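You operate a simulated robot arm through the tools that you are given. There is no shell and no other tool.

The job below is to be done with a simulated robot arm. You get a single attempt, and the scene is never put back.

JOB
Soak the clear bottle in the tub, then rub its label off in the ring.
Fine: it stands in the tub's end by the bench edge till the label darkens; use the wooden pad with the green sole and put it back; leave the other bottles. Set down upright: what you pick out, wooden pad with a green sole. What is to be rubbed or washed off counts as gone when no trace of it is left.

The check looks at the end state, three seconds after you hand in, the way a careful person would. Anything else that was tipped, shoved, dropped, spilled or broken makes it a failure.

ROBOT AND FRAMES
A 6-joint arm with a four-finger gripper on a trunk, on a base that drives. Base frame: it is fixed to the floor where the robot stands at the start and does not move with it; the origin is under the middle of the robot, x ahead of it, y to its left, z up. Readings come in cm, degrees, newtons and seconds.
With the tool pointing down near the work surface it reaches from about 18 to 90 cm from the robot's upright axis, wherever it stands. Its first joint turns from -166.0 to 166.0 degrees. Places, roughly: brown bottle by the sink, clear bottle by the sink [-200, -75, 100]; seat in the rubber ring [-160, -60, 90]; tub [-140, -80, 70]; wooden pad with a green sole [-175, -50, 100]. Payload 3.43 kg.
The tool frame sits at the grasp point between the pads (the TCP): z along the fingers, y along the line on which they close. The tips reach 3 cm beyond it. The gripper opens to 12 cm. The gripper's body begins 8.5 cm behind the TCP.
Orientation is that of the tool frame in the base frame, as a unit quaternion [w, x, y, z]. With the fingers straight down and closing along the base's y, the tool's x points along the base's -x, its y along +y and its z along -z.

CONTROLS
- The arm moves only by the tool servo_tool. Its argument "commands" is a list of rows, each a list of 7 numbers: the turn, a rotation vector about the tool's x, y, z in degrees, then the shift along the tool's x, y, z in cm, then the opening, from 0 (shut) to 1 (fully open). In form: [[ax, ay, az, x, y, z, claw], ...]. A call has 1 to 20 rows; each row shifts and turns the commanded pose from where the row before left it, along the tool's axes as they then stand. Each row takes 0.2 s and may step no farther than 5 cm and 8.6 degrees from the row before; otherwise, or with a gripper value out of range, the whole call is refused. A pose out of reach is approached as far as the arm can. The call stops where the force on the tool passes 50 N (or 10 N more than at its start, if that is more) or the arm is blocked; 0.2 s more then pass. Each finger halts on what it meets, pressing with about 42 N; the grip force reading is that of the motor and also rises with nothing between the fingers. The clock runs only during rows and for 0.2 s after the last one: add rows that do not move to give the fingers time. The reply holds the time, the measured pose of the TCP, the force on the tool along the base axes, the opening and the grip force, in the units named above and with some noise, with the torque about the TCP (base axes, N m) and any sound that the robot's microphone picked up.
- Cameras (640 x 400 px; columns grow to the right, rows downward): "scene" is now at [6.53, 17.49, 155.94]; the picture's right is [-0.27, -0.96, 0.00], its down [-0.54, 0.15, -0.83] and it looks along [0.80, -0.23, -0.56] (base axes); focal length 276 px, centre (320, 200). "wrist" rides on the gripper at [7.1, -1.7, -12.1] in the tool frame; the picture's right is [0.23, 0.97, 0.00], its down [-0.81, 0.19, -0.55] and it looks along [-0.54, 0.13, 0.83] (tool axes); focal length 275 px, centre (320, 200). There is no depth. A picture from a camera that has moved, and an enlarged one, comes with that camera's place and axes in the base frame and with its lens.
- camera(camera): a new picture of that camera. It takes no simulated time.
- raise_lower(by): slides the trunk up (or, below 0, down) by that many cm; the arm and the scene camera ride with it, the base frame stays. It gives what a move gives, with no picture.
- base_move(legs): drives the robot by 1 to 6 legs, each [ahead, left, turn to the left] in cm, cm and degrees, along the robot's own axes; the way and the turn of a leg run together, so that a leg with both is an arc; at most 150 cm and 180 degrees a leg. The arm and the cameras ride along, it lands a little off, and it stops where it bumps. It gives what a move gives.
- head_to(pan, tilt): turns the head with the scene camera to pan (to the left, within 120 degrees either way) and tilt (down, from -29 to 69), counted from straight ahead of the robot. It gives what a move gives.
- enlarge(camera, box): a new picture of the part [left, top, right, bottom] of that camera's present view, enlarged. It takes no simulated time.
- finish_job(): hands the job in; it is judged then, once.

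Places have to be worked out from the pictures, the camera data and where the tool is seen. Open the gripper and draw the arm clear of the work before you hand the job in, unless the task says otherwise.

The tools are called by a JSON object that holds its "op" and its "data". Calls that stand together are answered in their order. servo_tool: Moves the arm, as the interface text tells. Its arguments: {"type":"object","properties":{"commands":{"type":"array"}},"required":["commands"]} The other tools are called the same way: raise_lower (by) slides the trunk up or down; base_move (legs) drives the base; head_to (pan, tilt) turns the head that bears the scene camera; camera (camera) takes a picture; enlarge (camera, box) takes an enlarged picture of a part of a camera's view; finish_job () hands the job in.

At the start:

```text
clock: 0.0
position: [52.76, -14.4, 116.04]
ee_rot: [0.0, 0.0, 1.0, 0.0]
wrist_force: [-0.6, 1.2, -0.5]
wrist_torque: [-0.01, 0.0, 0.02]
finger_gap: 12.01
grasp_force: 0.0
trunk travel left (down, up): [-12.5, 41.5]
robot x, y, heading: [0.14, -0.2, -0.1]
head pan, tilt: [-15.8, 33.8]
```

scene: 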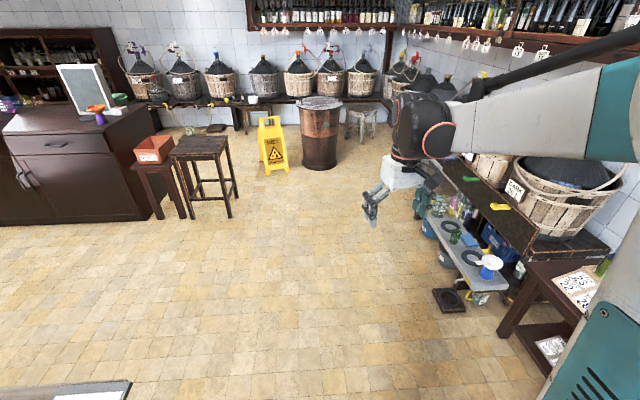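
wrist: 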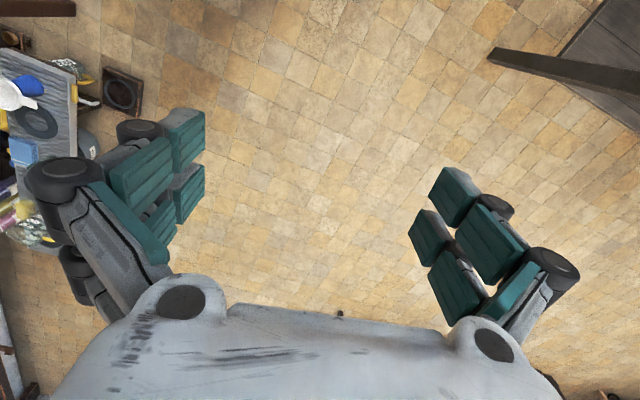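

The work is said to lie behind the robot around (-170, -65). I first turn the head as far to the right as it goes to look there.

{"op": "head_to", "data": {"pan": -120, "tilt": 30}}

{"op": "camera", "data": {"camera": "scene"}}

```text
clock: 1.8
position: [52.85, -14.32, 116.12]
ee_rot: [0.0, 0.0, 1.0, 0.0]
wrist_force: [0.1, 0.0, -0.1]
wrist_torque: [-0.01, -0.02, -0.04]
finger_gap: 12.0
grasp_force: 0.1
trunk travel left (down, up): [-12.5, 41.5]
robot x, y, heading: [0.1, 0.35, 0.1]
head pan, tilt: [-120.0, 30.0]
```

```text
taken
camera scene: at [-6.52, 12.08, 156.54], right [-0.87, 0.5, 0.0], down [0.25, 0.43, -0.87], along [-0.43, -0.75, -0.5], focal length 276 px, centre (320, 200)
```

scene: 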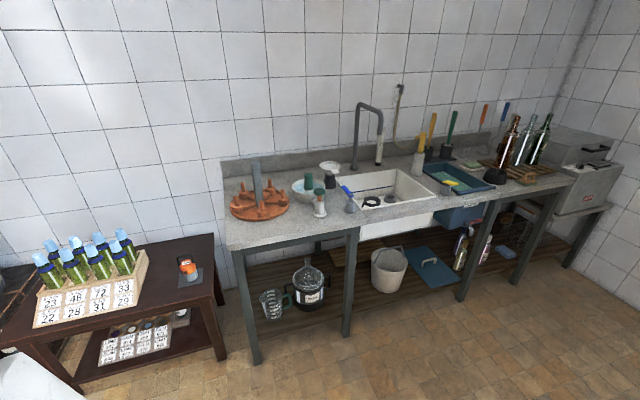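

The bench with sink basin, tray and bottles stands along the right-hand wall. I enlarge the sink and bottle region to identify things.

{"op": "enlarge", "data": {"camera": "scene", "box": [300, 70, 460, 230]}}

{"op": "enlarge", "data": {"camera": "scene", "box": [400, 90, 580, 210]}}

{"op": "enlarge", "data": {"camera": "scene", "box": [220, 140, 380, 240]}}

```text
2.50 times, centred on (380, 150) of scene
camera zoom: at [-6.52, 12.08, 156.54], right [-0.87, 0.5, 0.0], down [0.25, 0.43, -0.87], along [-0.43, -0.75, -0.5], focal length 689 px, centre (170, 325)
```

zoom: 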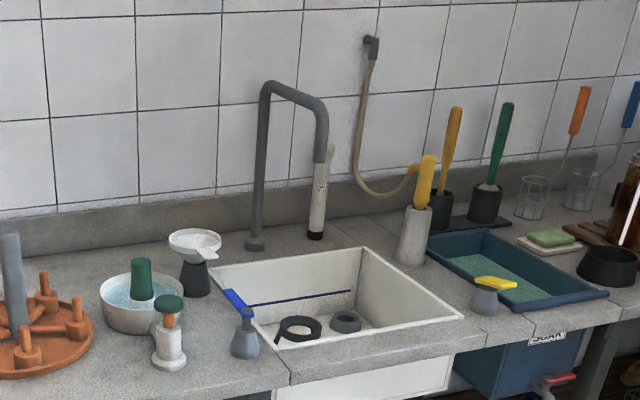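

```text
3.33 times, centred on (490, 150) of scene
camera zoom: at [-6.52, 12.08, 156.54], right [-0.87, 0.5, 0.0], down [0.25, 0.43, -0.87], along [-0.43, -0.75, -0.5], focal length 919 px, centre (-247, 367)
```

zoom: 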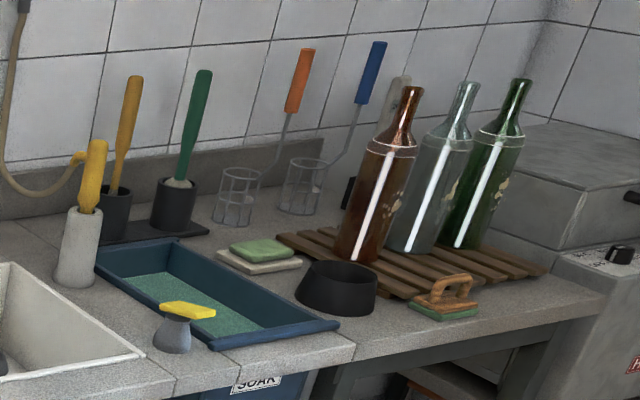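

```text
4.00 times, centred on (300, 190) of scene
camera zoom: at [-6.52, 12.08, 156.54], right [-0.87, 0.5, 0.0], down [0.25, 0.43, -0.87], along [-0.43, -0.75, -0.5], focal length 1103 px, centre (400, 240)
```

zoom: 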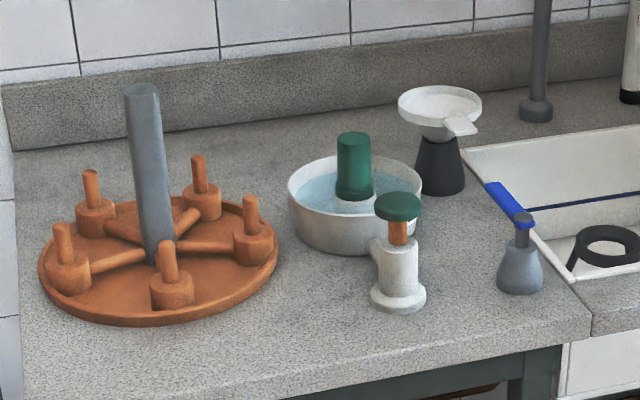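

The bench front edge computes to about y ≈ -46, top z ≈ 88; ring near (-163,-60), pad near (-175,-50). I check the space behind/left before driving, and raise the trunk for clearance.

{"op": "head_to", "data": {"pan": 120, "tilt": 35}}

{"op": "camera", "data": {"camera": "scene"}}

{"op": "raise_lower", "data": {"by": 25}}

{"op": "head_to", "data": {"pan": -110, "tilt": 60}}

{"op": "camera", "data": {"camera": "scene"}}

```text
clock: 5.2
position: [52.9, -14.3, 116.08]
ee_rot: [0.0, 0.0, 1.0, 0.0]
wrist_force: [-0.4, -0.3, 1.0]
wrist_torque: [-0.02, 0.03, -0.02]
finger_gap: 12.01
grasp_force: 0.0
trunk travel left (down, up): [-12.5, 41.5]
robot x, y, heading: [0.04, -0.07, 0.2]
head pan, tilt: [120.0, 35.0]
```

```text
taken
camera scene: at [-6.4, 27.54, 155.76], right [0.87, 0.5, 0.0], down [0.29, -0.5, -0.82], along [-0.41, 0.71, -0.57], focal length 276 px, centre (320, 200)
```

scene: 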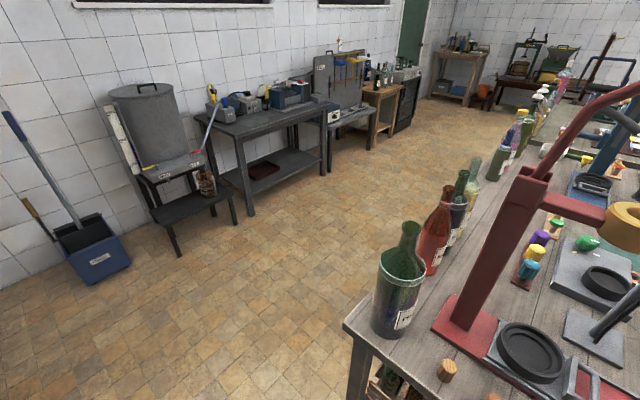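

```text
clock: 7.8
position: [52.79, -14.47, 141.13]
ee_rot: [0.0, 0.0, 1.0, 0.001]
wrist_force: [0.1, 0.4, 0.9]
wrist_torque: [0.01, 0.02, 0.0]
finger_gap: 11.98
grasp_force: 0.0
trunk travel left (down, up): [-37.5, 16.5]
robot x, y, heading: [0.11, 0.03, 0.1]
head pan, tilt: [120.0, 35.0]
```

```text
clock: 11.1
position: [52.84, -14.38, 141.07]
ee_rot: [0.0, 0.0, 1.0, 0.0]
wrist_force: [-0.1, -0.2, -0.2]
wrist_torque: [-0.02, 0.0, 0.0]
finger_gap: 11.99
grasp_force: 0.0
trunk travel left (down, up): [-37.5, 16.5]
robot x, y, heading: [0.01, -0.2, -0.2]
head pan, tilt: [-110.0, 60.0]
```

```text
taken
camera scene: at [4.81, 18.4, 177.66], right [-0.22, -0.98, 0.0], down [-0.82, 0.18, -0.54], along [0.53, -0.12, -0.84], focal length 276 px, centre (320, 200)
```

scene: 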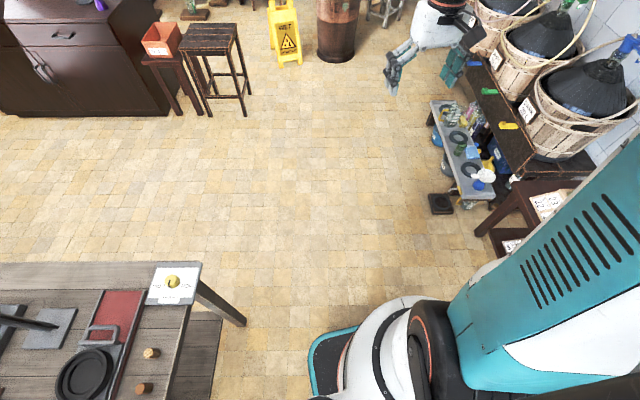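

The last picture seems taken before the head had turned; I take another one.

{"op": "camera", "data": {"camera": "scene"}}

```text
taken
camera scene: at [4.81, 18.4, 177.66], right [-0.22, -0.98, 0.0], down [-0.82, 0.18, -0.54], along [0.53, -0.12, -0.84], focal length 276 px, centre (320, 200)
```

scene: 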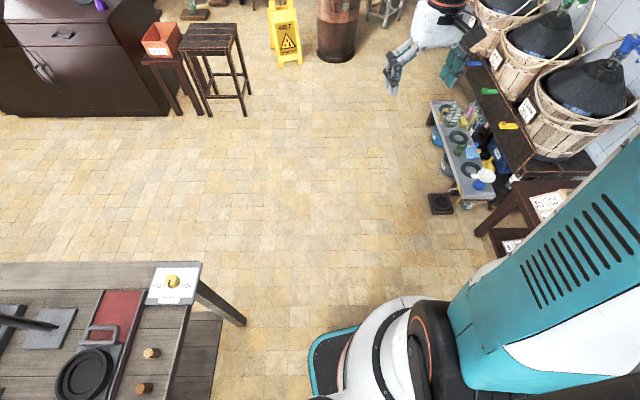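

The head lags its command; I repeat the head command so it settles.

{"op": "head_to", "data": {"pan": -110, "tilt": 55}}

{"op": "camera", "data": {"camera": "scene"}}

```text
clock: 11.7
position: [52.81, -14.28, 141.14]
ee_rot: [0.0, -0.001, 1.0, 0.0]
wrist_force: [-0.4, -0.2, -0.1]
wrist_torque: [0.01, -0.02, 0.02]
finger_gap: 12.0
grasp_force: 0.1
trunk travel left (down, up): [-37.5, 16.5]
robot x, y, heading: [-0.19, 0.04, 0.2]
head pan, tilt: [-110.0, 55.0]
```

```text
taken
camera scene: at [4.82, 18.39, 177.67], right [-0.22, -0.98, 0.0], down [-0.82, 0.18, -0.54], along [0.53, -0.12, -0.84], focal length 276 px, centre (320, 200)
```

scene: 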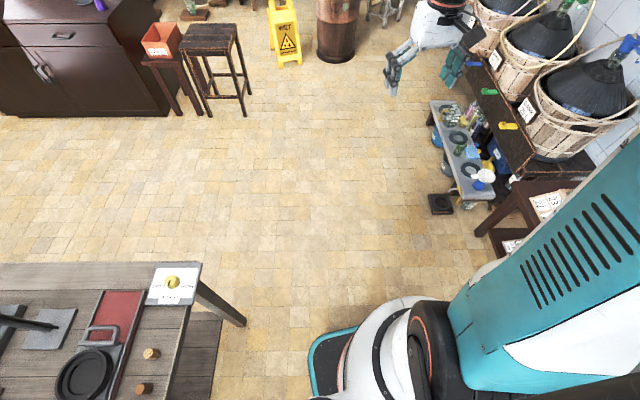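

The head appears stuck against the arm at this steep tilt; I tilt it back up and pan again.

{"op": "head_to", "data": {"pan": -12, "tilt": 20}}

{"op": "head_to", "data": {"pan": -110, "tilt": 30}}

{"op": "camera", "data": {"camera": "scene"}}

```text
clock: 13.5
position: [52.9, -14.33, 141.1]
ee_rot: [-0.001, -0.001, 1.0, 0.001]
wrist_force: [0.4, 0.6, 0.0]
wrist_torque: [0.01, 0.0, -0.02]
finger_gap: 12.01
grasp_force: 0.0
trunk travel left (down, up): [-37.5, 16.5]
robot x, y, heading: [0.35, 0.19, 0.3]
head pan, tilt: [-12.0, 20.0]
```

```text
clock: 15.2
position: [52.86, -14.35, 141.12]
ee_rot: [0.0, 0.0, 1.0, 0.001]
wrist_force: [0.9, 0.9, -0.6]
wrist_torque: [-0.02, 0.01, 0.0]
finger_gap: 11.99
grasp_force: 0.0
trunk travel left (down, up): [-37.5, 16.5]
robot x, y, heading: [-0.13, -0.17, -0.1]
head pan, tilt: [-110.0, 30.0]
```

```text
taken
camera scene: at [-5.08, 11.41, 181.54], right [-0.94, 0.34, 0.0], down [0.17, 0.47, -0.87], along [-0.3, -0.81, -0.5], focal length 276 px, centre (320, 200)
```

scene: 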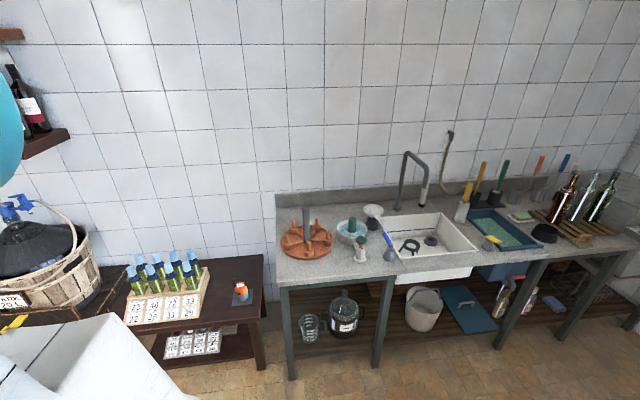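

The view is clear. I drive back 168 cm and turn right 90° so the robot faces the bench.

{"op": "base_move", "data": {"legs": [[-100, 0, 0], [-68, 0, 0], [0, 0, -90]]}}

{"op": "head_to", "data": {"pan": 0, "tilt": 35}}

{"op": "camera", "data": {"camera": "scene"}}

{"op": "camera", "data": {"camera": "wrist"}}

```text
clock: 27.6
position: [-183.76, -52.83, 141.0]
ee_rot: [-0.001, 0.717, 0.697, -0.001]
wrist_force: [-0.6, -0.7, 0.0]
wrist_torque: [0.02, 0.01, -0.02]
finger_gap: 12.02
grasp_force: 0.0
trunk travel left (down, up): [-37.5, 16.5]
robot x, y, heading: [-168.13, -0.38, -91.6]
head pan, tilt: [-110.0, 30.0]
```

```text
clock: 29.5
position: [-183.72, -52.65, 141.13]
ee_rot: [0.0, 0.716, 0.698, -0.001]
wrist_force: [-0.3, 0.8, -0.1]
wrist_torque: [-0.03, 0.0, -0.02]
finger_gap: 12.03
grasp_force: 0.2
trunk travel left (down, up): [-37.5, 16.5]
robot x, y, heading: [-168.0, -0.38, -91.4]
head pan, tilt: [0.0, 35.0]
```

```text
taken
camera scene: at [-148.21, -7.74, 180.76], right [-1.0, 0.03, 0.0], down [0.02, 0.57, -0.82], along [-0.02, -0.82, -0.57], focal length 276 px, centre (320, 200)
```

scene: 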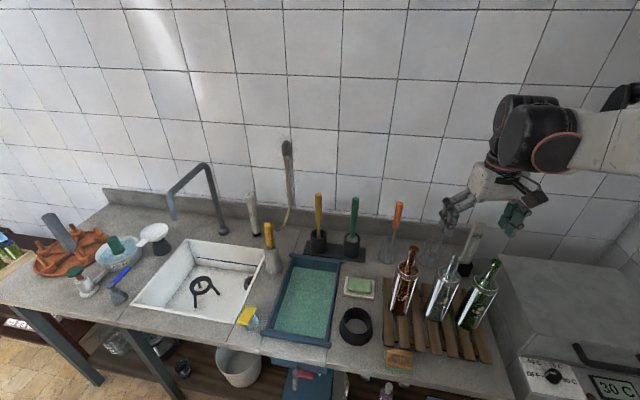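

```text
taken
camera wrist: at [-185.16, -45.41, 153.05], right [0.98, 0.2, 0.0], down [0.17, -0.82, 0.55], along [0.11, -0.54, -0.83], focal length 275 px, centre (320, 200)
```

wrist: 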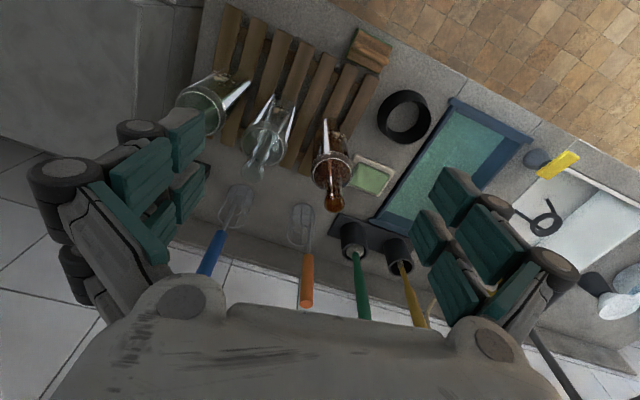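

The robot now faces the bench. I enlarge the relevant region to measure positions.

{"op": "enlarge", "data": {"camera": "scene", "box": [240, 240, 400, 380]}}

{"op": "enlarge", "data": {"camera": "scene", "box": [360, 220, 520, 380]}}

{"op": "enlarge", "data": {"camera": "wrist", "box": [160, 20, 460, 220]}}

```text
2.86 times, centred on (320, 310) of scene
camera zoom: at [-148.21, -7.74, 180.76], right [-1.0, 0.03, 0.0], down [0.02, 0.57, -0.82], along [-0.02, -0.82, -0.57], focal length 788 px, centre (320, -114)
```

zoom: 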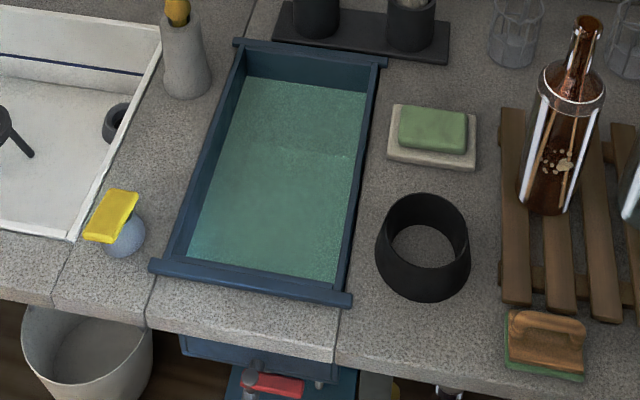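

```text
2.50 times, centred on (440, 300) of scene
camera zoom: at [-148.21, -7.74, 180.76], right [-1.0, 0.03, 0.0], down [0.02, 0.57, -0.82], along [-0.02, -0.82, -0.57], focal length 689 px, centre (20, -50)
```

zoom: 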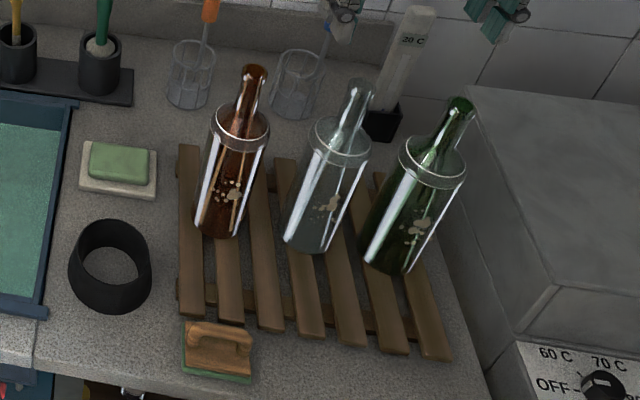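

```text
2.00 times, centred on (310, 120) of wrist
camera zoom: at [-185.16, -45.41, 153.05], right [0.98, 0.2, 0.0], down [0.17, -0.82, 0.55], along [0.11, -0.54, -0.83], focal length 551 px, centre (340, 360)
```

zoom: 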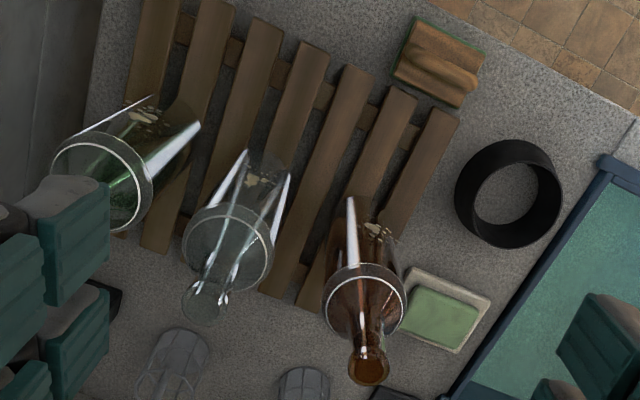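

Clear bottle is at about (-191,-65), shoulder z ≈110, mouth ≈118; ring near (-162,-60). I move the wrist camera closer over pad and ring for better measurements.

{"op": "servo_tool", "data": {"commands": [[0, 0, 0, 1.54, 2.34, 3.2, 1], [0, 0, 0, 1.54, 2.34, 3.2, 1], [0, 0, 0, 1.54, 2.34, 3.2, 1], [0, 0, 0, 1.54, 2.34, 3.2, 1], [0, 0, 0, 1.54, 2.34, 3.2, 1], [0, 0, 0, 0, 0, 0, 1]]}}

{"op": "camera", "data": {"camera": "wrist"}}

{"op": "camera", "data": {"camera": "scene"}}

```text
clock: 30.9
position: [-171.98, -45.19, 124.94]
ee_rot: [0.0, 0.716, 0.698, 0.0]
wrist_force: [0.5, -0.9, 0.4]
wrist_torque: [-0.05, -0.02, 0.01]
finger_gap: 12.01
grasp_force: 0.1
trunk travel left (down, up): [-37.5, 16.5]
robot x, y, heading: [-167.85, -0.09, -91.3]
head pan, tilt: [0.0, 35.0]
```

```text
taken
camera wrist: at [-173.31, -37.95, 136.93], right [0.98, 0.2, 0.0], down [0.17, -0.82, 0.55], along [0.11, -0.54, -0.83], focal length 275 px, centre (320, 200)
```

wrist: 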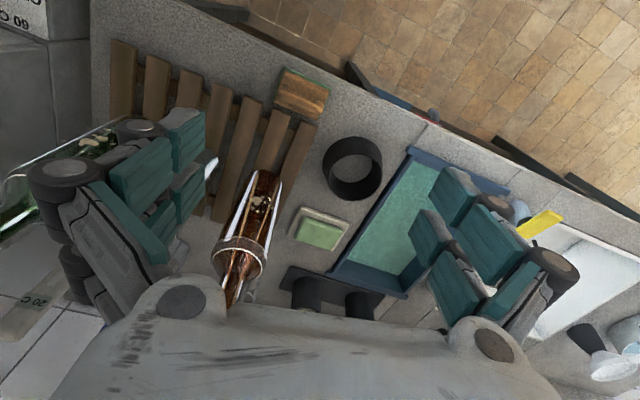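

```text
taken
camera scene: at [-148.24, -7.74, 180.76], right [-1.0, 0.03, 0.0], down [0.02, 0.57, -0.82], along [-0.02, -0.82, -0.57], focal length 276 px, centre (320, 200)
```

scene: 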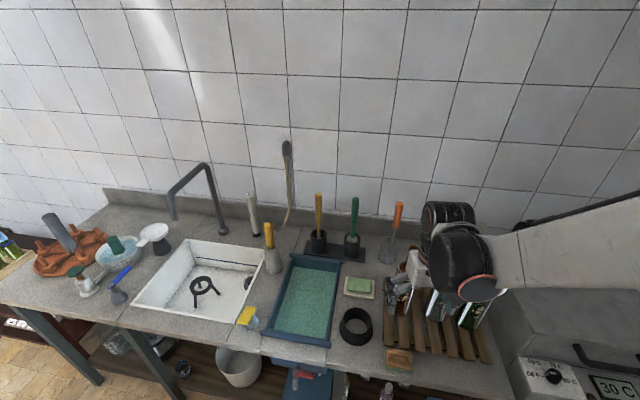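

I enlarge the wrist view on pad, ring and tub.

{"op": "enlarge", "data": {"camera": "wrist", "box": [230, 50, 430, 175]}}

{"op": "enlarge", "data": {"camera": "wrist", "box": [310, 110, 550, 310]}}

{"op": "enlarge", "data": {"camera": "scene", "box": [335, 290, 435, 380]}}

```text
3.20 times, centred on (330, 112) of wrist
camera zoom: at [-173.31, -37.95, 136.93], right [0.98, 0.2, 0.0], down [0.17, -0.82, 0.55], along [0.11, -0.54, -0.83], focal length 881 px, centre (288, 480)
```

zoom: 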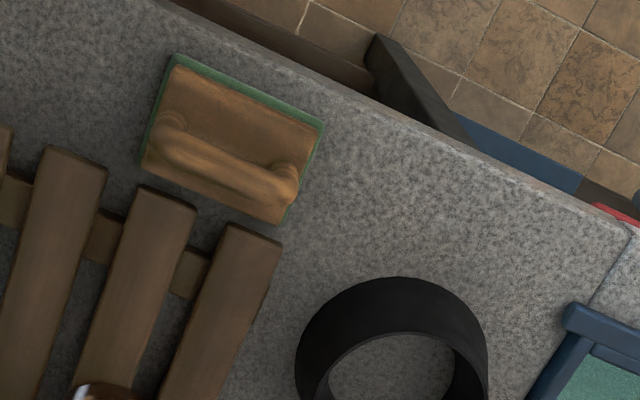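

```text
2.00 times, centred on (430, 210) of wrist
camera zoom: at [-173.31, -37.95, 136.93], right [0.98, 0.2, 0.0], down [0.17, -0.82, 0.55], along [0.11, -0.54, -0.83], focal length 551 px, centre (100, 180)
```

zoom: 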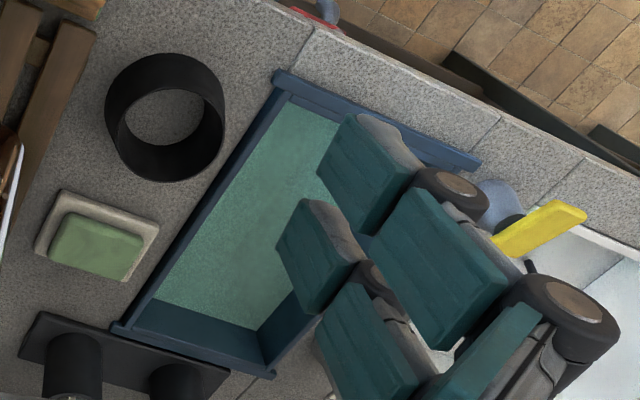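

```text
4.44 times, centred on (385, 335) of scene
camera zoom: at [-148.24, -7.74, 180.76], right [-1.0, 0.03, 0.0], down [0.02, 0.57, -0.82], along [-0.02, -0.82, -0.57], focal length 1226 px, centre (31, -400)
```

zoom: 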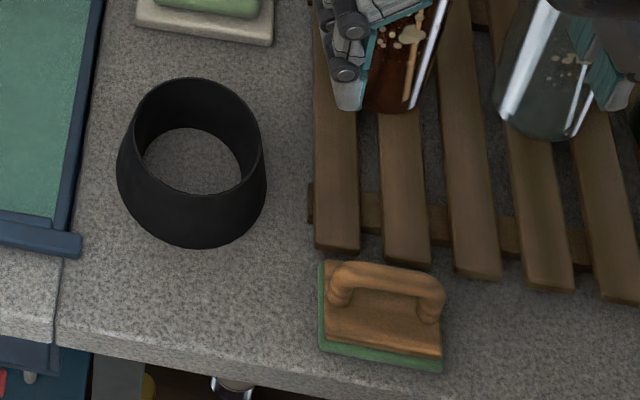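

The tub and bench are turned about −10.6° relative to the base frame; ring ≈ (-162.4,-60.5), pad handle ≈ (-173.9,-49.1), tub near end ≈ (-143,-64). Now I move the wrist camera near the clear bottle to pin down its axis.

{"op": "servo_tool", "data": {"commands": [[0, 0, 0, -1.5, -3.76, -2, 1], [0, 0, 0, -1.5, -3.76, -2, 1], [0, 0, 0, -1.5, -3.76, -2, 1], [0, 0, 0, -1.5, -3.76, -2, 1], [0, 0, 0, -1.5, -3.76, -2, 1], [0, 0, 0, 0, 0, 0, 0.6]]}}

{"op": "camera", "data": {"camera": "wrist"}}

{"op": "camera", "data": {"camera": "scene"}}

```text
clock: 32.3
position: [-190.87, -52.45, 135.24]
ee_rot: [0.0, 0.716, 0.698, 0.0]
wrist_force: [-0.2, 0.2, 0.1]
wrist_torque: [0.0, 0.02, 0.02]
finger_gap: 7.19
grasp_force: 0.0
trunk travel left (down, up): [-37.5, 16.5]
robot x, y, heading: [-168.07, -0.45, -91.6]
head pan, tilt: [0.0, 35.0]
```

```text
taken
camera wrist: at [-192.2, -45.07, 147.21], right [0.98, 0.2, 0.0], down [0.17, -0.82, 0.55], along [0.11, -0.54, -0.83], focal length 275 px, centre (320, 200)
```

wrist: 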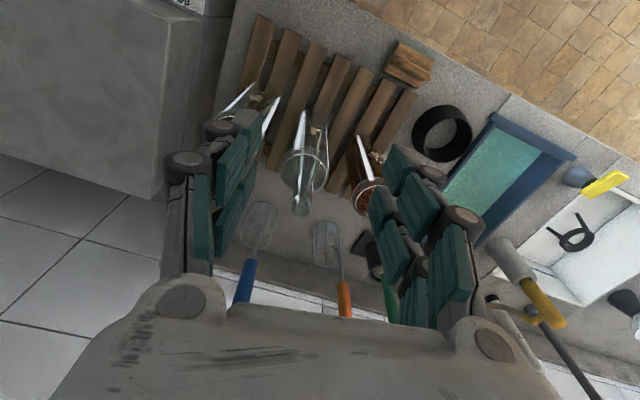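

```text
taken
camera scene: at [-148.13, -7.7, 180.75], right [-1.0, 0.03, 0.0], down [0.01, 0.57, -0.82], along [-0.02, -0.82, -0.57], focal length 276 px, centre (320, 200)
```

scene: 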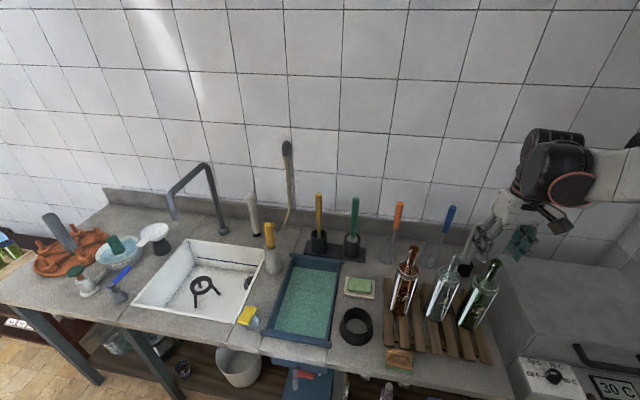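

I enlarge the clear bottle in both views.

{"op": "enlarge", "data": {"camera": "wrist", "box": [240, 90, 400, 230]}}

{"op": "enlarge", "data": {"camera": "scene", "box": [380, 235, 510, 345]}}

```text
2.86 times, centred on (320, 160) of wrist
camera zoom: at [-192.2, -45.07, 147.21], right [0.98, 0.2, 0.0], down [0.17, -0.82, 0.55], along [0.11, -0.54, -0.83], focal length 786 px, centre (320, 314)
```

zoom: 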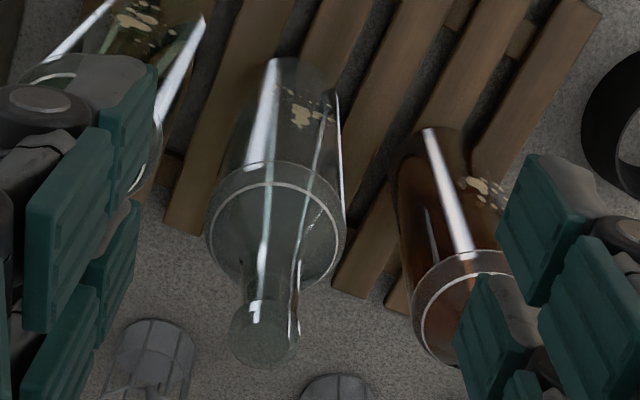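

```text
3.64 times, centred on (445, 290) of scene
camera zoom: at [-148.13, -7.7, 180.75], right [-1.0, 0.03, 0.0], down [0.01, 0.57, -0.82], along [-0.02, -0.82, -0.57], focal length 1003 px, centre (-134, -127)
```

zoom: 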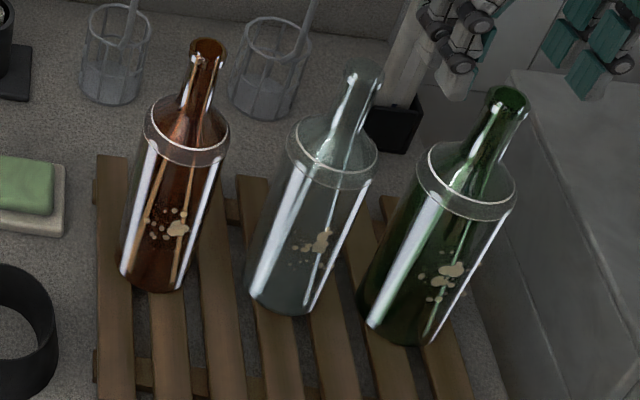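

Triangulation gives the clear bottle's mouth at about (-190.45,-64.4,120), shoulder 110.4, base ≈92. I move above it with a reduced opening and check from both cameras.

{"op": "servo_tool", "data": {"commands": [[0, 0, 0, -3.98, 0.24, 1.0, 0.55], [0, 0, 0, -3.98, 0.24, 1.0, 0.55], [0, 0, 0, -3.98, 0.24, 1.0, 0.55], [0, 0, 0, 0, 0, 2.2, 0.55], [0, 0, 0, 0, 0, 0, 0.55]]}}

{"op": "camera", "data": {"camera": "wrist"}}

{"op": "enlarge", "data": {"camera": "scene", "box": [380, 195, 540, 345]}}

```text
clock: 33.5
position: [-190.32, -64.23, 129.85]
ee_rot: [0.0, 0.716, 0.698, 0.001]
wrist_force: [0.2, 0.5, 0.0]
wrist_torque: [0.04, 0.0, 0.01]
finger_gap: 6.58
grasp_force: 0.1
trunk travel left (down, up): [-37.5, 16.5]
robot x, y, heading: [-168.4, -0.15, -91.4]
head pan, tilt: [0.0, 35.0]
```

```text
taken
camera wrist: at [-191.77, -56.96, 141.79], right [0.98, 0.2, 0.0], down [0.17, -0.82, 0.55], along [0.11, -0.54, -0.83], focal length 275 px, centre (320, 200)
```

wrist: 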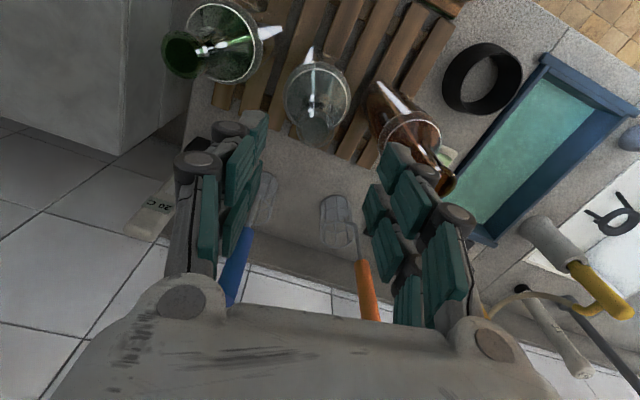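

```text
2.67 times, centred on (460, 270) of scene
camera zoom: at [-148.21, -7.8, 180.76], right [-1.0, 0.03, 0.0], down [0.02, 0.57, -0.82], along [-0.02, -0.82, -0.57], focal length 735 px, centre (-53, 13)
```

zoom: 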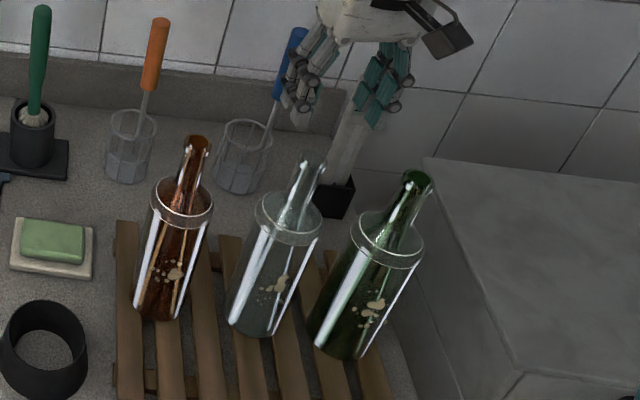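

{"op": "enlarge", "data": {"camera": "wrist", "box": [250, 40, 390, 170]}}

```text
3.08 times, centred on (320, 105) of wrist
camera zoom: at [-191.77, -56.96, 141.79], right [0.98, 0.2, 0.0], down [0.17, -0.82, 0.55], along [0.11, -0.54, -0.83], focal length 847 px, centre (320, 492)
```

zoom: 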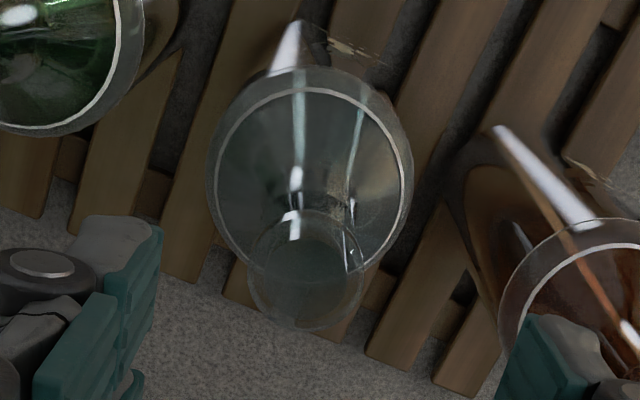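

The bottle's mouth is confirmed; I descend to grip the neck at z≈116.5 and close.

{"op": "servo_tool", "data": {"commands": [[0, 0, 0, -0.2, -0.2, 3.35, 0.55], [0, 0, 0, 0, 0, 4, 0.55], [0, 0, 0, 0, 0, 3, 0.55], [0, 0, 0, 0, 0, 3, 0.55], [0, 0, 0, 0, 0, 0, 0.55]]}}

{"op": "enlarge", "data": {"camera": "scene", "box": [380, 195, 540, 345]}}

{"op": "camera", "data": {"camera": "wrist"}}

```text
clock: 34.7
position: [-190.51, -64.46, 116.47]
ee_rot: [0.0, 0.717, 0.698, 0.0]
wrist_force: [0.0, 0.1, 0.1]
wrist_torque: [-0.03, 0.0, -0.02]
finger_gap: 6.62
grasp_force: 0.0
trunk travel left (down, up): [-37.5, 16.5]
robot x, y, heading: [-167.7, -0.48, -91.6]
head pan, tilt: [0.0, 35.0]
```

```text
2.67 times, centred on (460, 270) of scene
camera zoom: at [-148.2, -7.72, 180.76], right [-1.0, 0.03, 0.0], down [0.02, 0.57, -0.82], along [-0.02, -0.82, -0.57], focal length 735 px, centre (-53, 13)
```

zoom: 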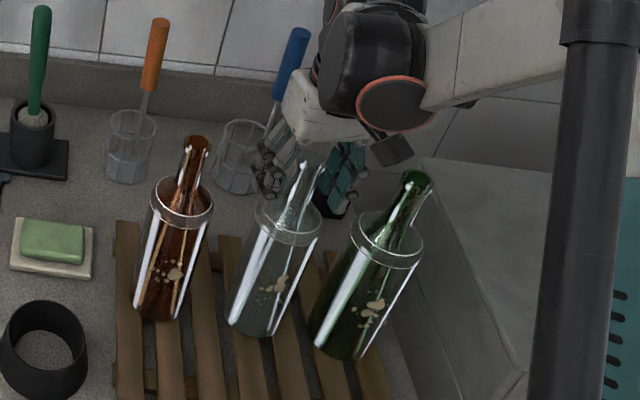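

```text
taken
camera wrist: at [-191.87, -57.17, 128.45], right [0.98, 0.2, 0.0], down [0.17, -0.82, 0.55], along [0.11, -0.54, -0.83], focal length 275 px, centre (320, 200)
```

wrist: 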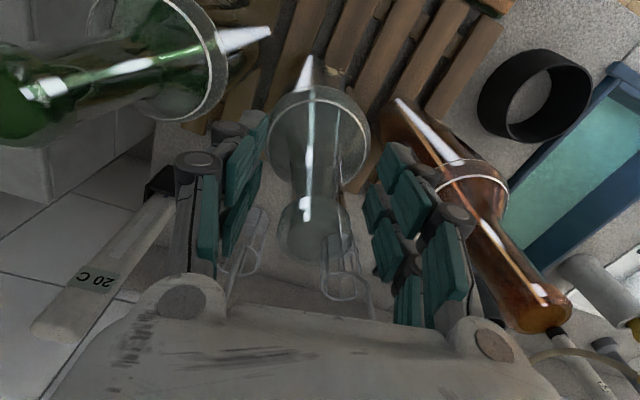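

The neck sits between the pads. I close the gripper.

{"op": "servo_tool", "data": {"commands": [[0, 0, 0, 0, 0, 0, 0.3], [0, 0, 0, 0, 0, 0, 0.1], [0, 0, 0, 0, 0, 0, 0.1], [0, 0, 0, 0, 0, 0, 0.1]]}}

{"op": "camera", "data": {"camera": "wrist"}}

```text
clock: 35.7
position: [-190.45, -64.48, 116.65]
ee_rot: [0.0, 0.716, 0.698, -0.002]
wrist_force: [-5.2, -8.1, 40.6]
wrist_torque: [-1.01, 0.54, -0.04]
finger_gap: 2.83
grasp_force: 42.0
trunk travel left (down, up): [-37.5, 16.5]
robot x, y, heading: [-167.94, -0.32, -91.6]
head pan, tilt: [0.0, 35.0]
```

```text
taken
camera wrist: at [-191.87, -57.04, 128.64], right [0.98, 0.2, 0.0], down [0.17, -0.81, 0.55], along [0.11, -0.54, -0.83], focal length 275 px, centre (320, 200)
```

wrist: 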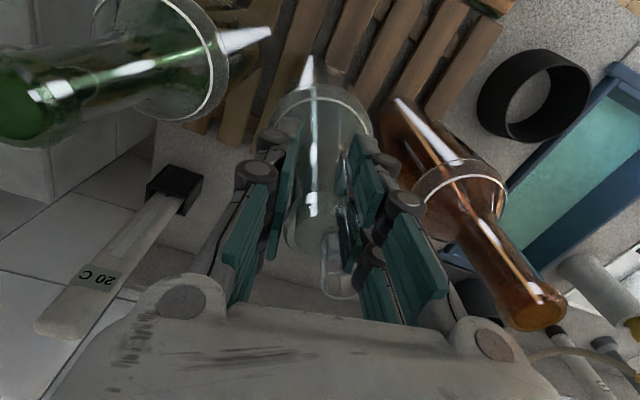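

Closing pushed upward at 40 N—tips likely press on the shoulder cone. I reopen, rise 1.5 cm and close again.

{"op": "servo_tool", "data": {"commands": [[0, 0, 0, 0, 0, 0, 0.3], [0, 0, 0, 0, 0, 0, 0.45], [0, 0, 0, 0, 0, 0, 0.45], [0, 0, 0, 0, 0, -1.5, 0.45], [0, 0, 0, 0, 0, 0, 0.45]]}}

{"op": "enlarge", "data": {"camera": "wrist", "box": [220, 80, 420, 280]}}

```text
clock: 36.9
position: [-190.51, -64.56, 118.04]
ee_rot: [-0.001, 0.717, 0.697, -0.001]
wrist_force: [0.2, -0.3, -0.2]
wrist_torque: [-0.03, 0.02, 0.0]
finger_gap: 5.38
grasp_force: 0.0
trunk travel left (down, up): [-37.5, 16.5]
robot x, y, heading: [-168.04, -0.29, -91.5]
head pan, tilt: [0.0, 35.0]
```

```text
2.00 times, centred on (320, 180) of wrist
camera zoom: at [-191.94, -57.24, 129.97], right [0.98, 0.2, 0.0], down [0.17, -0.82, 0.55], along [0.11, -0.54, -0.83], focal length 551 px, centre (320, 240)
```

zoom: 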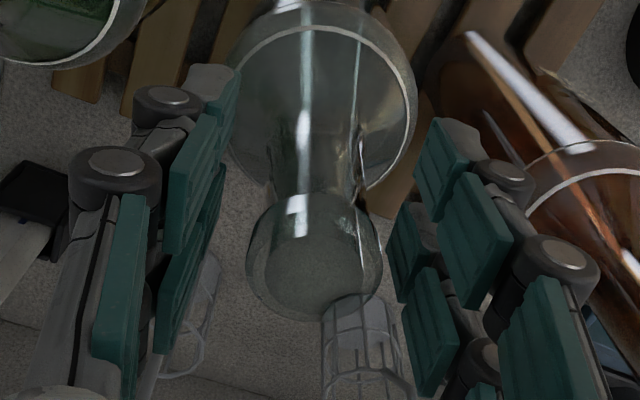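

The bottle stands undisturbed. Closing again higher on the neck.

{"op": "servo_tool", "data": {"commands": [[0, 0, 0, 0, 0, 0, 0.3], [0, 0, 0, 0, 0, 0, 0.1], [0, 0, 0, 0, 0, 0, 0.1], [0, 0, 0, 0, 0, 0, 0.1]]}}

```text
clock: 37.9
position: [-190.68, -64.51, 118.0]
ee_rot: [-0.001, 0.716, 0.698, 0.0]
wrist_force: [-1.0, -2.1, 1.9]
wrist_torque: [-0.41, 0.14, -0.03]
finger_gap: 2.69
grasp_force: 41.9
trunk travel left (down, up): [-37.5, 16.5]
robot x, y, heading: [-168.0, -0.28, -91.1]
head pan, tilt: [0.0, 35.0]
```

Now a clean grip (small forces). I lift slowly 3 cm and look.

{"op": "servo_tool", "data": {"commands": [[0, 0, 0, 0, 0, -0.5, 0.1], [0, 0, 0, 0, 0, -0.5, 0.1], [0, 0, 0, 0, 0, -1, 0.1], [0, 0, 0, 0, 0, -1, 0.1], [0, 0, 0, 0, 0, 0, 0.1]]}}

{"op": "enlarge", "data": {"camera": "scene", "box": [380, 195, 540, 345]}}

{"op": "camera", "data": {"camera": "wrist"}}

```text
clock: 39.1
position: [-190.63, -64.61, 120.95]
ee_rot: [-0.001, 0.716, 0.698, 0.0]
wrist_force: [-0.1, 0.8, -4.3]
wrist_torque: [-0.02, -0.02, 0.01]
finger_gap: 2.69
grasp_force: 41.8
trunk travel left (down, up): [-37.5, 16.5]
robot x, y, heading: [-168.13, -0.24, -91.6]
head pan, tilt: [0.0, 35.0]
```

```text
2.67 times, centred on (460, 270) of scene
camera zoom: at [-148.23, -7.8, 180.76], right [-1.0, 0.03, 0.0], down [0.02, 0.57, -0.82], along [-0.02, -0.82, -0.57], focal length 735 px, centre (-53, 13)
```

zoom: 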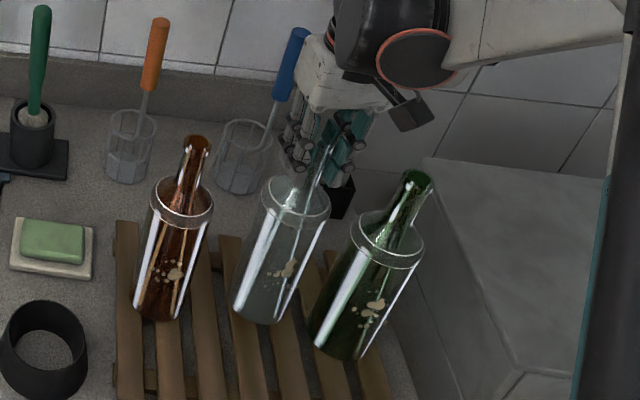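

```text
taken
camera wrist: at [-192.07, -57.27, 132.96], right [0.98, 0.2, 0.0], down [0.17, -0.82, 0.55], along [0.11, -0.54, -0.83], focal length 275 px, centre (320, 200)
```

wrist: 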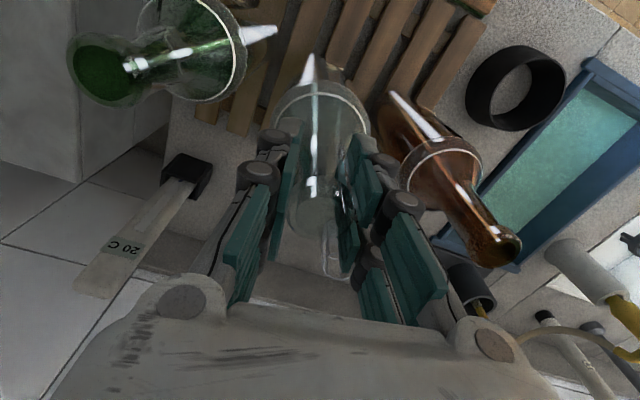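

The bottle hangs upright (≈0.44 kg); its base is ≈26 cm below the TCP. I lift further, pull it out toward the robot, then carry it above the tub's near end at about (-143.6,-64.5).

{"op": "servo_tool", "data": {"commands": [[0, 0, 0, 0, 0, -2, 0.1], [0, 0, 0, 0, 0, -2.5, 0.1], [0, 0, 0, 0, 0, -2.5, 0.1], [0, 0, 0, 2.4, 0.4, 0, 0.1], [0, 0, 0, 3.1, 0.5, 0, 0.1], [0, 0, 0, 3.1, 0.5, 0, 0.1], [0, 0, 0, 3.1, 0.5, 0, 0.1], [0, 0, 0, 3.0, 0.5, 0, 0.1], [0, 0, 0, 0, 0, 0, 0.1]]}}

{"op": "servo_tool", "data": {"commands": [[0, 0, 0, -0.6, 2.0, 0, 0.1], [0, 0, 0, -0.9, 3.0, 0, 0.1], [0, 0, 0, -0.9, 3.0, 0, 0.1], [0, 0, 0, -0.9, 3.0, 0, 0.1], [0, 0, 0, -0.9, 3.0, 0, 0.1], [0, 0, 0, -0.9, 3.0, 0, 0.1], [0, 0, 0, -0.9, 3.0, 0, 0.1], [0, 0, 0, -0.9, 3.0, 0, 0.1], [0, 0, 0, -0.9, 3.0, 0, 0.1], [0, 0, 0, -0.9, 3.0, 0, 0.1], [0, 0, 0, -0.9, 3.0, 0, 0.1], [0, 0, 0, -0.9, 3.0, 0, 0.1], [0, 0, 0, -0.9, 3.0, 0, 0.1], [0, 0, 0, -0.9, 3.0, 0, 0.1], [0, 0, 0, -0.9, 2.5, 0, 0.1], [0, 0, 0, -0.4, 1.0, 0, 0.1], [0, 0, 0, 0, 0, 0, 0.1], [0, 0, 0, 0, 0, 0, 0.1]]}}

{"op": "camera", "data": {"camera": "scene"}}

{"op": "camera", "data": {"camera": "wrist"}}

```text
clock: 41.1
position: [-187.81, -49.83, 127.89]
ee_rot: [0.001, 0.717, 0.698, 0.0]
wrist_force: [-0.4, -0.6, -4.3]
wrist_torque: [0.01, -0.02, -0.01]
finger_gap: 2.7
grasp_force: 42.3
trunk travel left (down, up): [-37.5, 16.5]
robot x, y, heading: [-168.04, -0.04, -91.5]
head pan, tilt: [0.0, 35.0]
```

```text
clock: 44.9
position: [-143.61, -64.56, 128.02]
ee_rot: [0.0, 0.716, 0.698, 0.0]
wrist_force: [0.2, -0.1, -4.2]
wrist_torque: [-0.01, 0.02, 0.0]
finger_gap: 2.67
grasp_force: 42.0
trunk travel left (down, up): [-37.5, 16.5]
robot x, y, heading: [-167.89, 0.11, -91.4]
head pan, tilt: [0.0, 35.0]
```

```text
taken
camera scene: at [-148.17, -7.79, 180.75], right [-1.0, 0.03, 0.0], down [0.01, 0.57, -0.82], along [-0.02, -0.82, -0.57], focal length 276 px, centre (320, 200)
```

scene: 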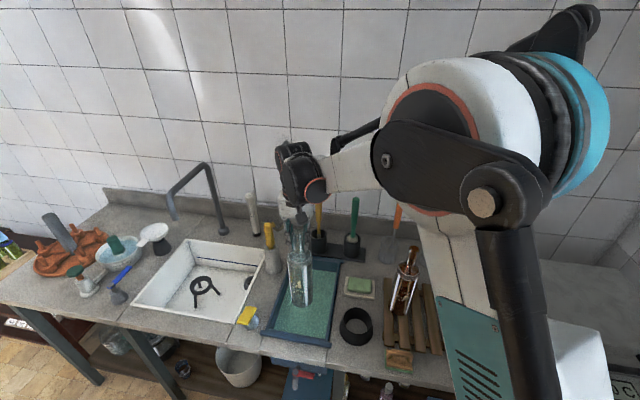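

```text
taken
camera wrist: at [-145.06, -57.35, 139.91], right [0.98, 0.2, 0.0], down [0.17, -0.82, 0.55], along [0.11, -0.54, -0.83], focal length 275 px, centre (320, 200)
```

wrist: 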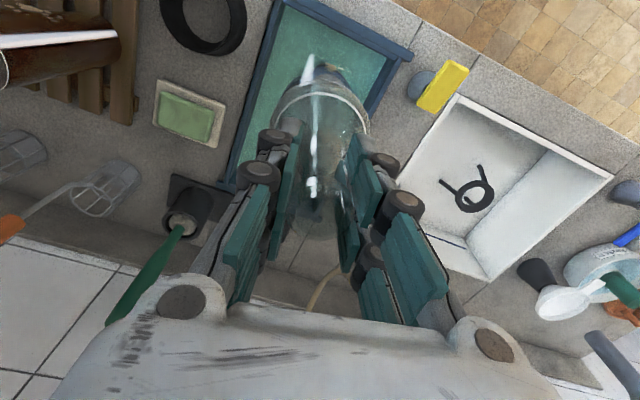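

I enlarge to check the position of bottle over tub.

{"op": "enlarge", "data": {"camera": "scene", "box": [230, 190, 390, 360]}}

{"op": "enlarge", "data": {"camera": "wrist", "box": [220, 0, 420, 120]}}

```text
2.35 times, centred on (310, 275) of scene
camera zoom: at [-148.17, -7.79, 180.75], right [-1.0, 0.03, 0.0], down [0.01, 0.57, -0.82], along [-0.02, -0.82, -0.57], focal length 649 px, centre (344, 24)
```

zoom: 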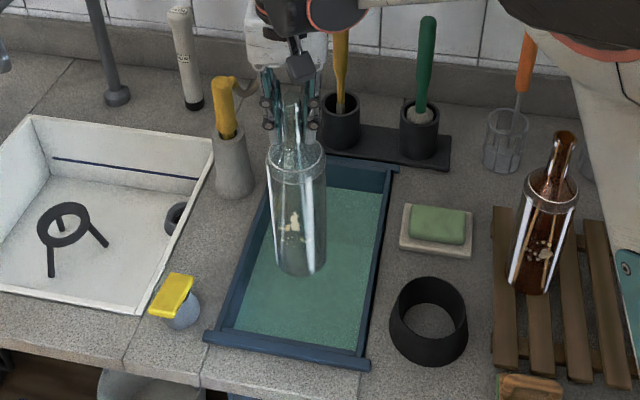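

```text
3.20 times, centred on (320, 60) of wrist
camera zoom: at [-145.06, -57.35, 139.91], right [0.98, 0.2, 0.0], down [0.17, -0.82, 0.55], along [0.11, -0.54, -0.83], focal length 881 px, centre (320, 648)
```

zoom: 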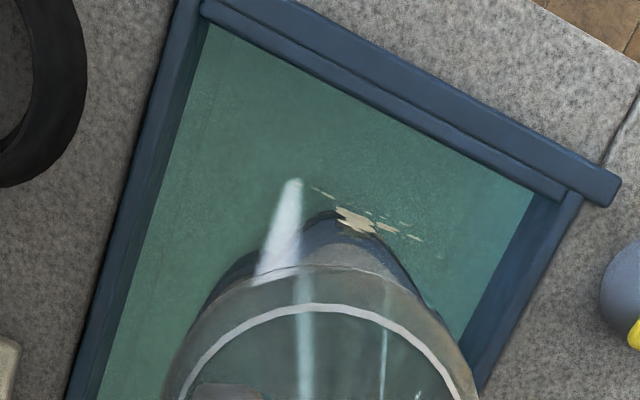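

The bottle is over the tub's near end, with clearance on all sides. I lower it, first to just above the water.

{"op": "servo_tool", "data": {"commands": [[0, 0, 0, 0, 0, 2, 0.1], [0, 0, 0, 0, 0, 2.5, 0.1], [0, 0, 0, 0, 0, 2.5, 0.1], [0, 0, 0, 0, 0, 2.5, 0.1], [0, 0, 0, 0, 0, 2.5, 0.1], [0, 0, 0, 0, 0, 1, 0.1], [0, 0, 0, 0, 0, 1, 0.1], [0, 0, 0, 0, 0, 1, 0.1], [0, 0, 0, 0, 0, 0, 0.1]]}}

{"op": "enlarge", "data": {"camera": "scene", "box": [230, 190, 390, 360]}}

```text
clock: 46.9
position: [-143.67, -64.5, 112.95]
ee_rot: [0.0, 0.716, 0.698, 0.0]
wrist_force: [-0.6, -0.2, -4.9]
wrist_torque: [0.01, -0.04, 0.02]
finger_gap: 2.71
grasp_force: 42.5
trunk travel left (down, up): [-37.5, 16.5]
robot x, y, heading: [-168.04, -0.79, -91.6]
head pan, tilt: [0.0, 35.0]
```

```text
2.35 times, centred on (310, 275) of scene
camera zoom: at [-148.18, -7.78, 180.75], right [-1.0, 0.03, 0.0], down [0.02, 0.57, -0.82], along [-0.02, -0.82, -0.57], focal length 649 px, centre (344, 24)
```

zoom: 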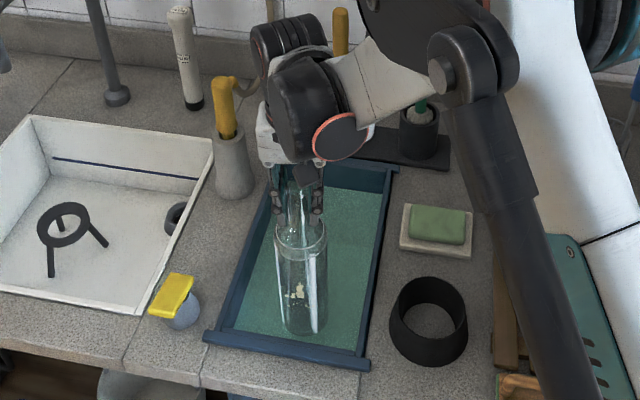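

I continue lowering in 1 cm steps, watching the force.

{"op": "servo_tool", "data": {"commands": [[0, 0, 0, 0, 0, 1, 0.1], [0, 0, 0, 0, 0, 1, 0.1], [0, 0, 0, 0, 0, 1, 0.1], [0, 0, 0, 0, 0, 1, 0.1], [0, 0, 0, 0, 0, 1, 0.1], [0, 0, 0, 0, 0, 1, 0.1], [0, 0, 0, 0, 0, 0, 0.1]]}}

{"op": "enlarge", "data": {"camera": "scene", "box": [230, 190, 390, 360]}}

```text
clock: 48.5
position: [-143.49, -64.66, 106.96]
ee_rot: [0.0, 0.716, 0.698, 0.0]
wrist_force: [0.6, 0.0, -4.0]
wrist_torque: [-0.02, 0.0, 0.01]
finger_gap: 2.69
grasp_force: 41.7
trunk travel left (down, up): [-37.5, 16.5]
robot x, y, heading: [-168.08, -0.52, -91.4]
head pan, tilt: [0.0, 35.0]
```

```text
2.35 times, centred on (310, 275) of scene
camera zoom: at [-148.17, -7.79, 180.75], right [-1.0, 0.03, 0.0], down [0.02, 0.57, -0.82], along [-0.02, -0.82, -0.57], focal length 649 px, centre (344, 24)
```

zoom: 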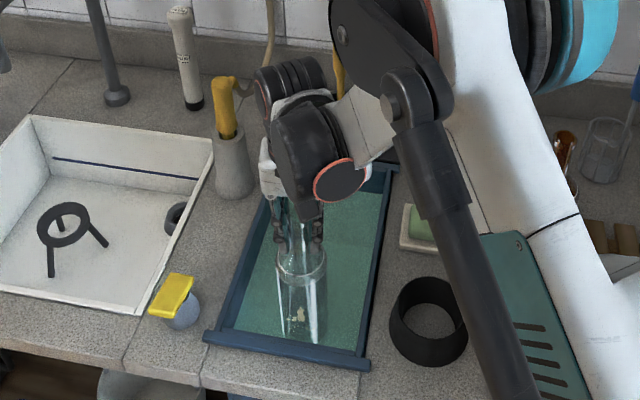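

No contact yet. I continue in 1 cm steps.

{"op": "servo_tool", "data": {"commands": [[0, 0, 0, 0, 0, 1, 0.1], [0, 0, 0, 0, 0, 1, 0.1], [0, 0, 0, 0, 0, 1, 0.1], [0, 0, 0, 0, 0, 1, 0.1], [0, 0, 0, 0, 0, 0, 0.1]]}}

{"op": "enlarge", "data": {"camera": "scene", "box": [230, 190, 390, 360]}}

{"op": "camera", "data": {"camera": "scene"}}

```text
clock: 49.7
position: [-143.7, -64.58, 103.08]
ee_rot: [-0.001, 0.717, 0.697, 0.001]
wrist_force: [0.1, 0.5, -4.2]
wrist_torque: [-0.04, -0.01, 0.03]
finger_gap: 2.68
grasp_force: 42.1
trunk travel left (down, up): [-37.5, 16.5]
robot x, y, heading: [-168.0, -0.61, -91.4]
head pan, tilt: [0.0, 35.0]
```

```text
2.35 times, centred on (310, 275) of scene
camera zoom: at [-148.18, -7.78, 180.75], right [-1.0, 0.03, 0.0], down [0.02, 0.57, -0.82], along [-0.02, -0.82, -0.57], focal length 649 px, centre (344, 24)
```

zoom: 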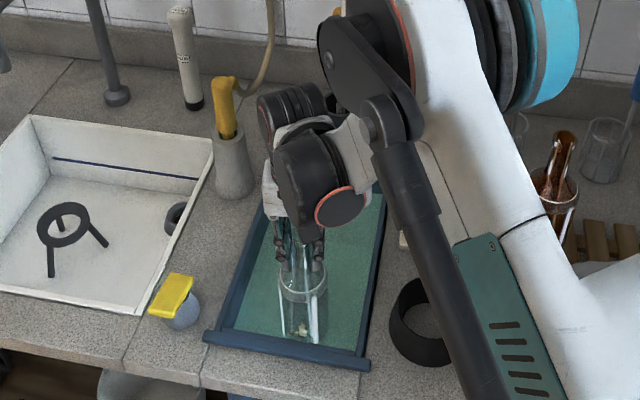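

```text
taken
camera scene: at [-148.18, -7.78, 180.75], right [-1.0, 0.03, 0.0], down [0.02, 0.57, -0.82], along [-0.02, -0.82, -0.57], focal length 276 px, centre (320, 200)
```

scene: 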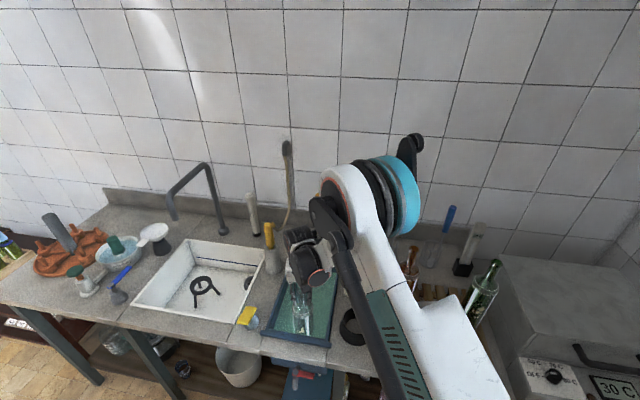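

{"op": "camera", "data": {"camera": "wrist"}}

```text
taken
camera wrist: at [-145.08, -57.3, 115.01], right [0.98, 0.2, 0.0], down [0.17, -0.82, 0.55], along [0.11, -0.54, -0.83], focal length 275 px, centre (320, 200)
```

wrist: 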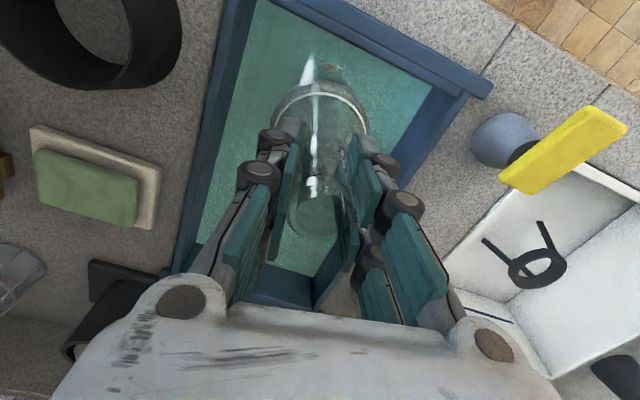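

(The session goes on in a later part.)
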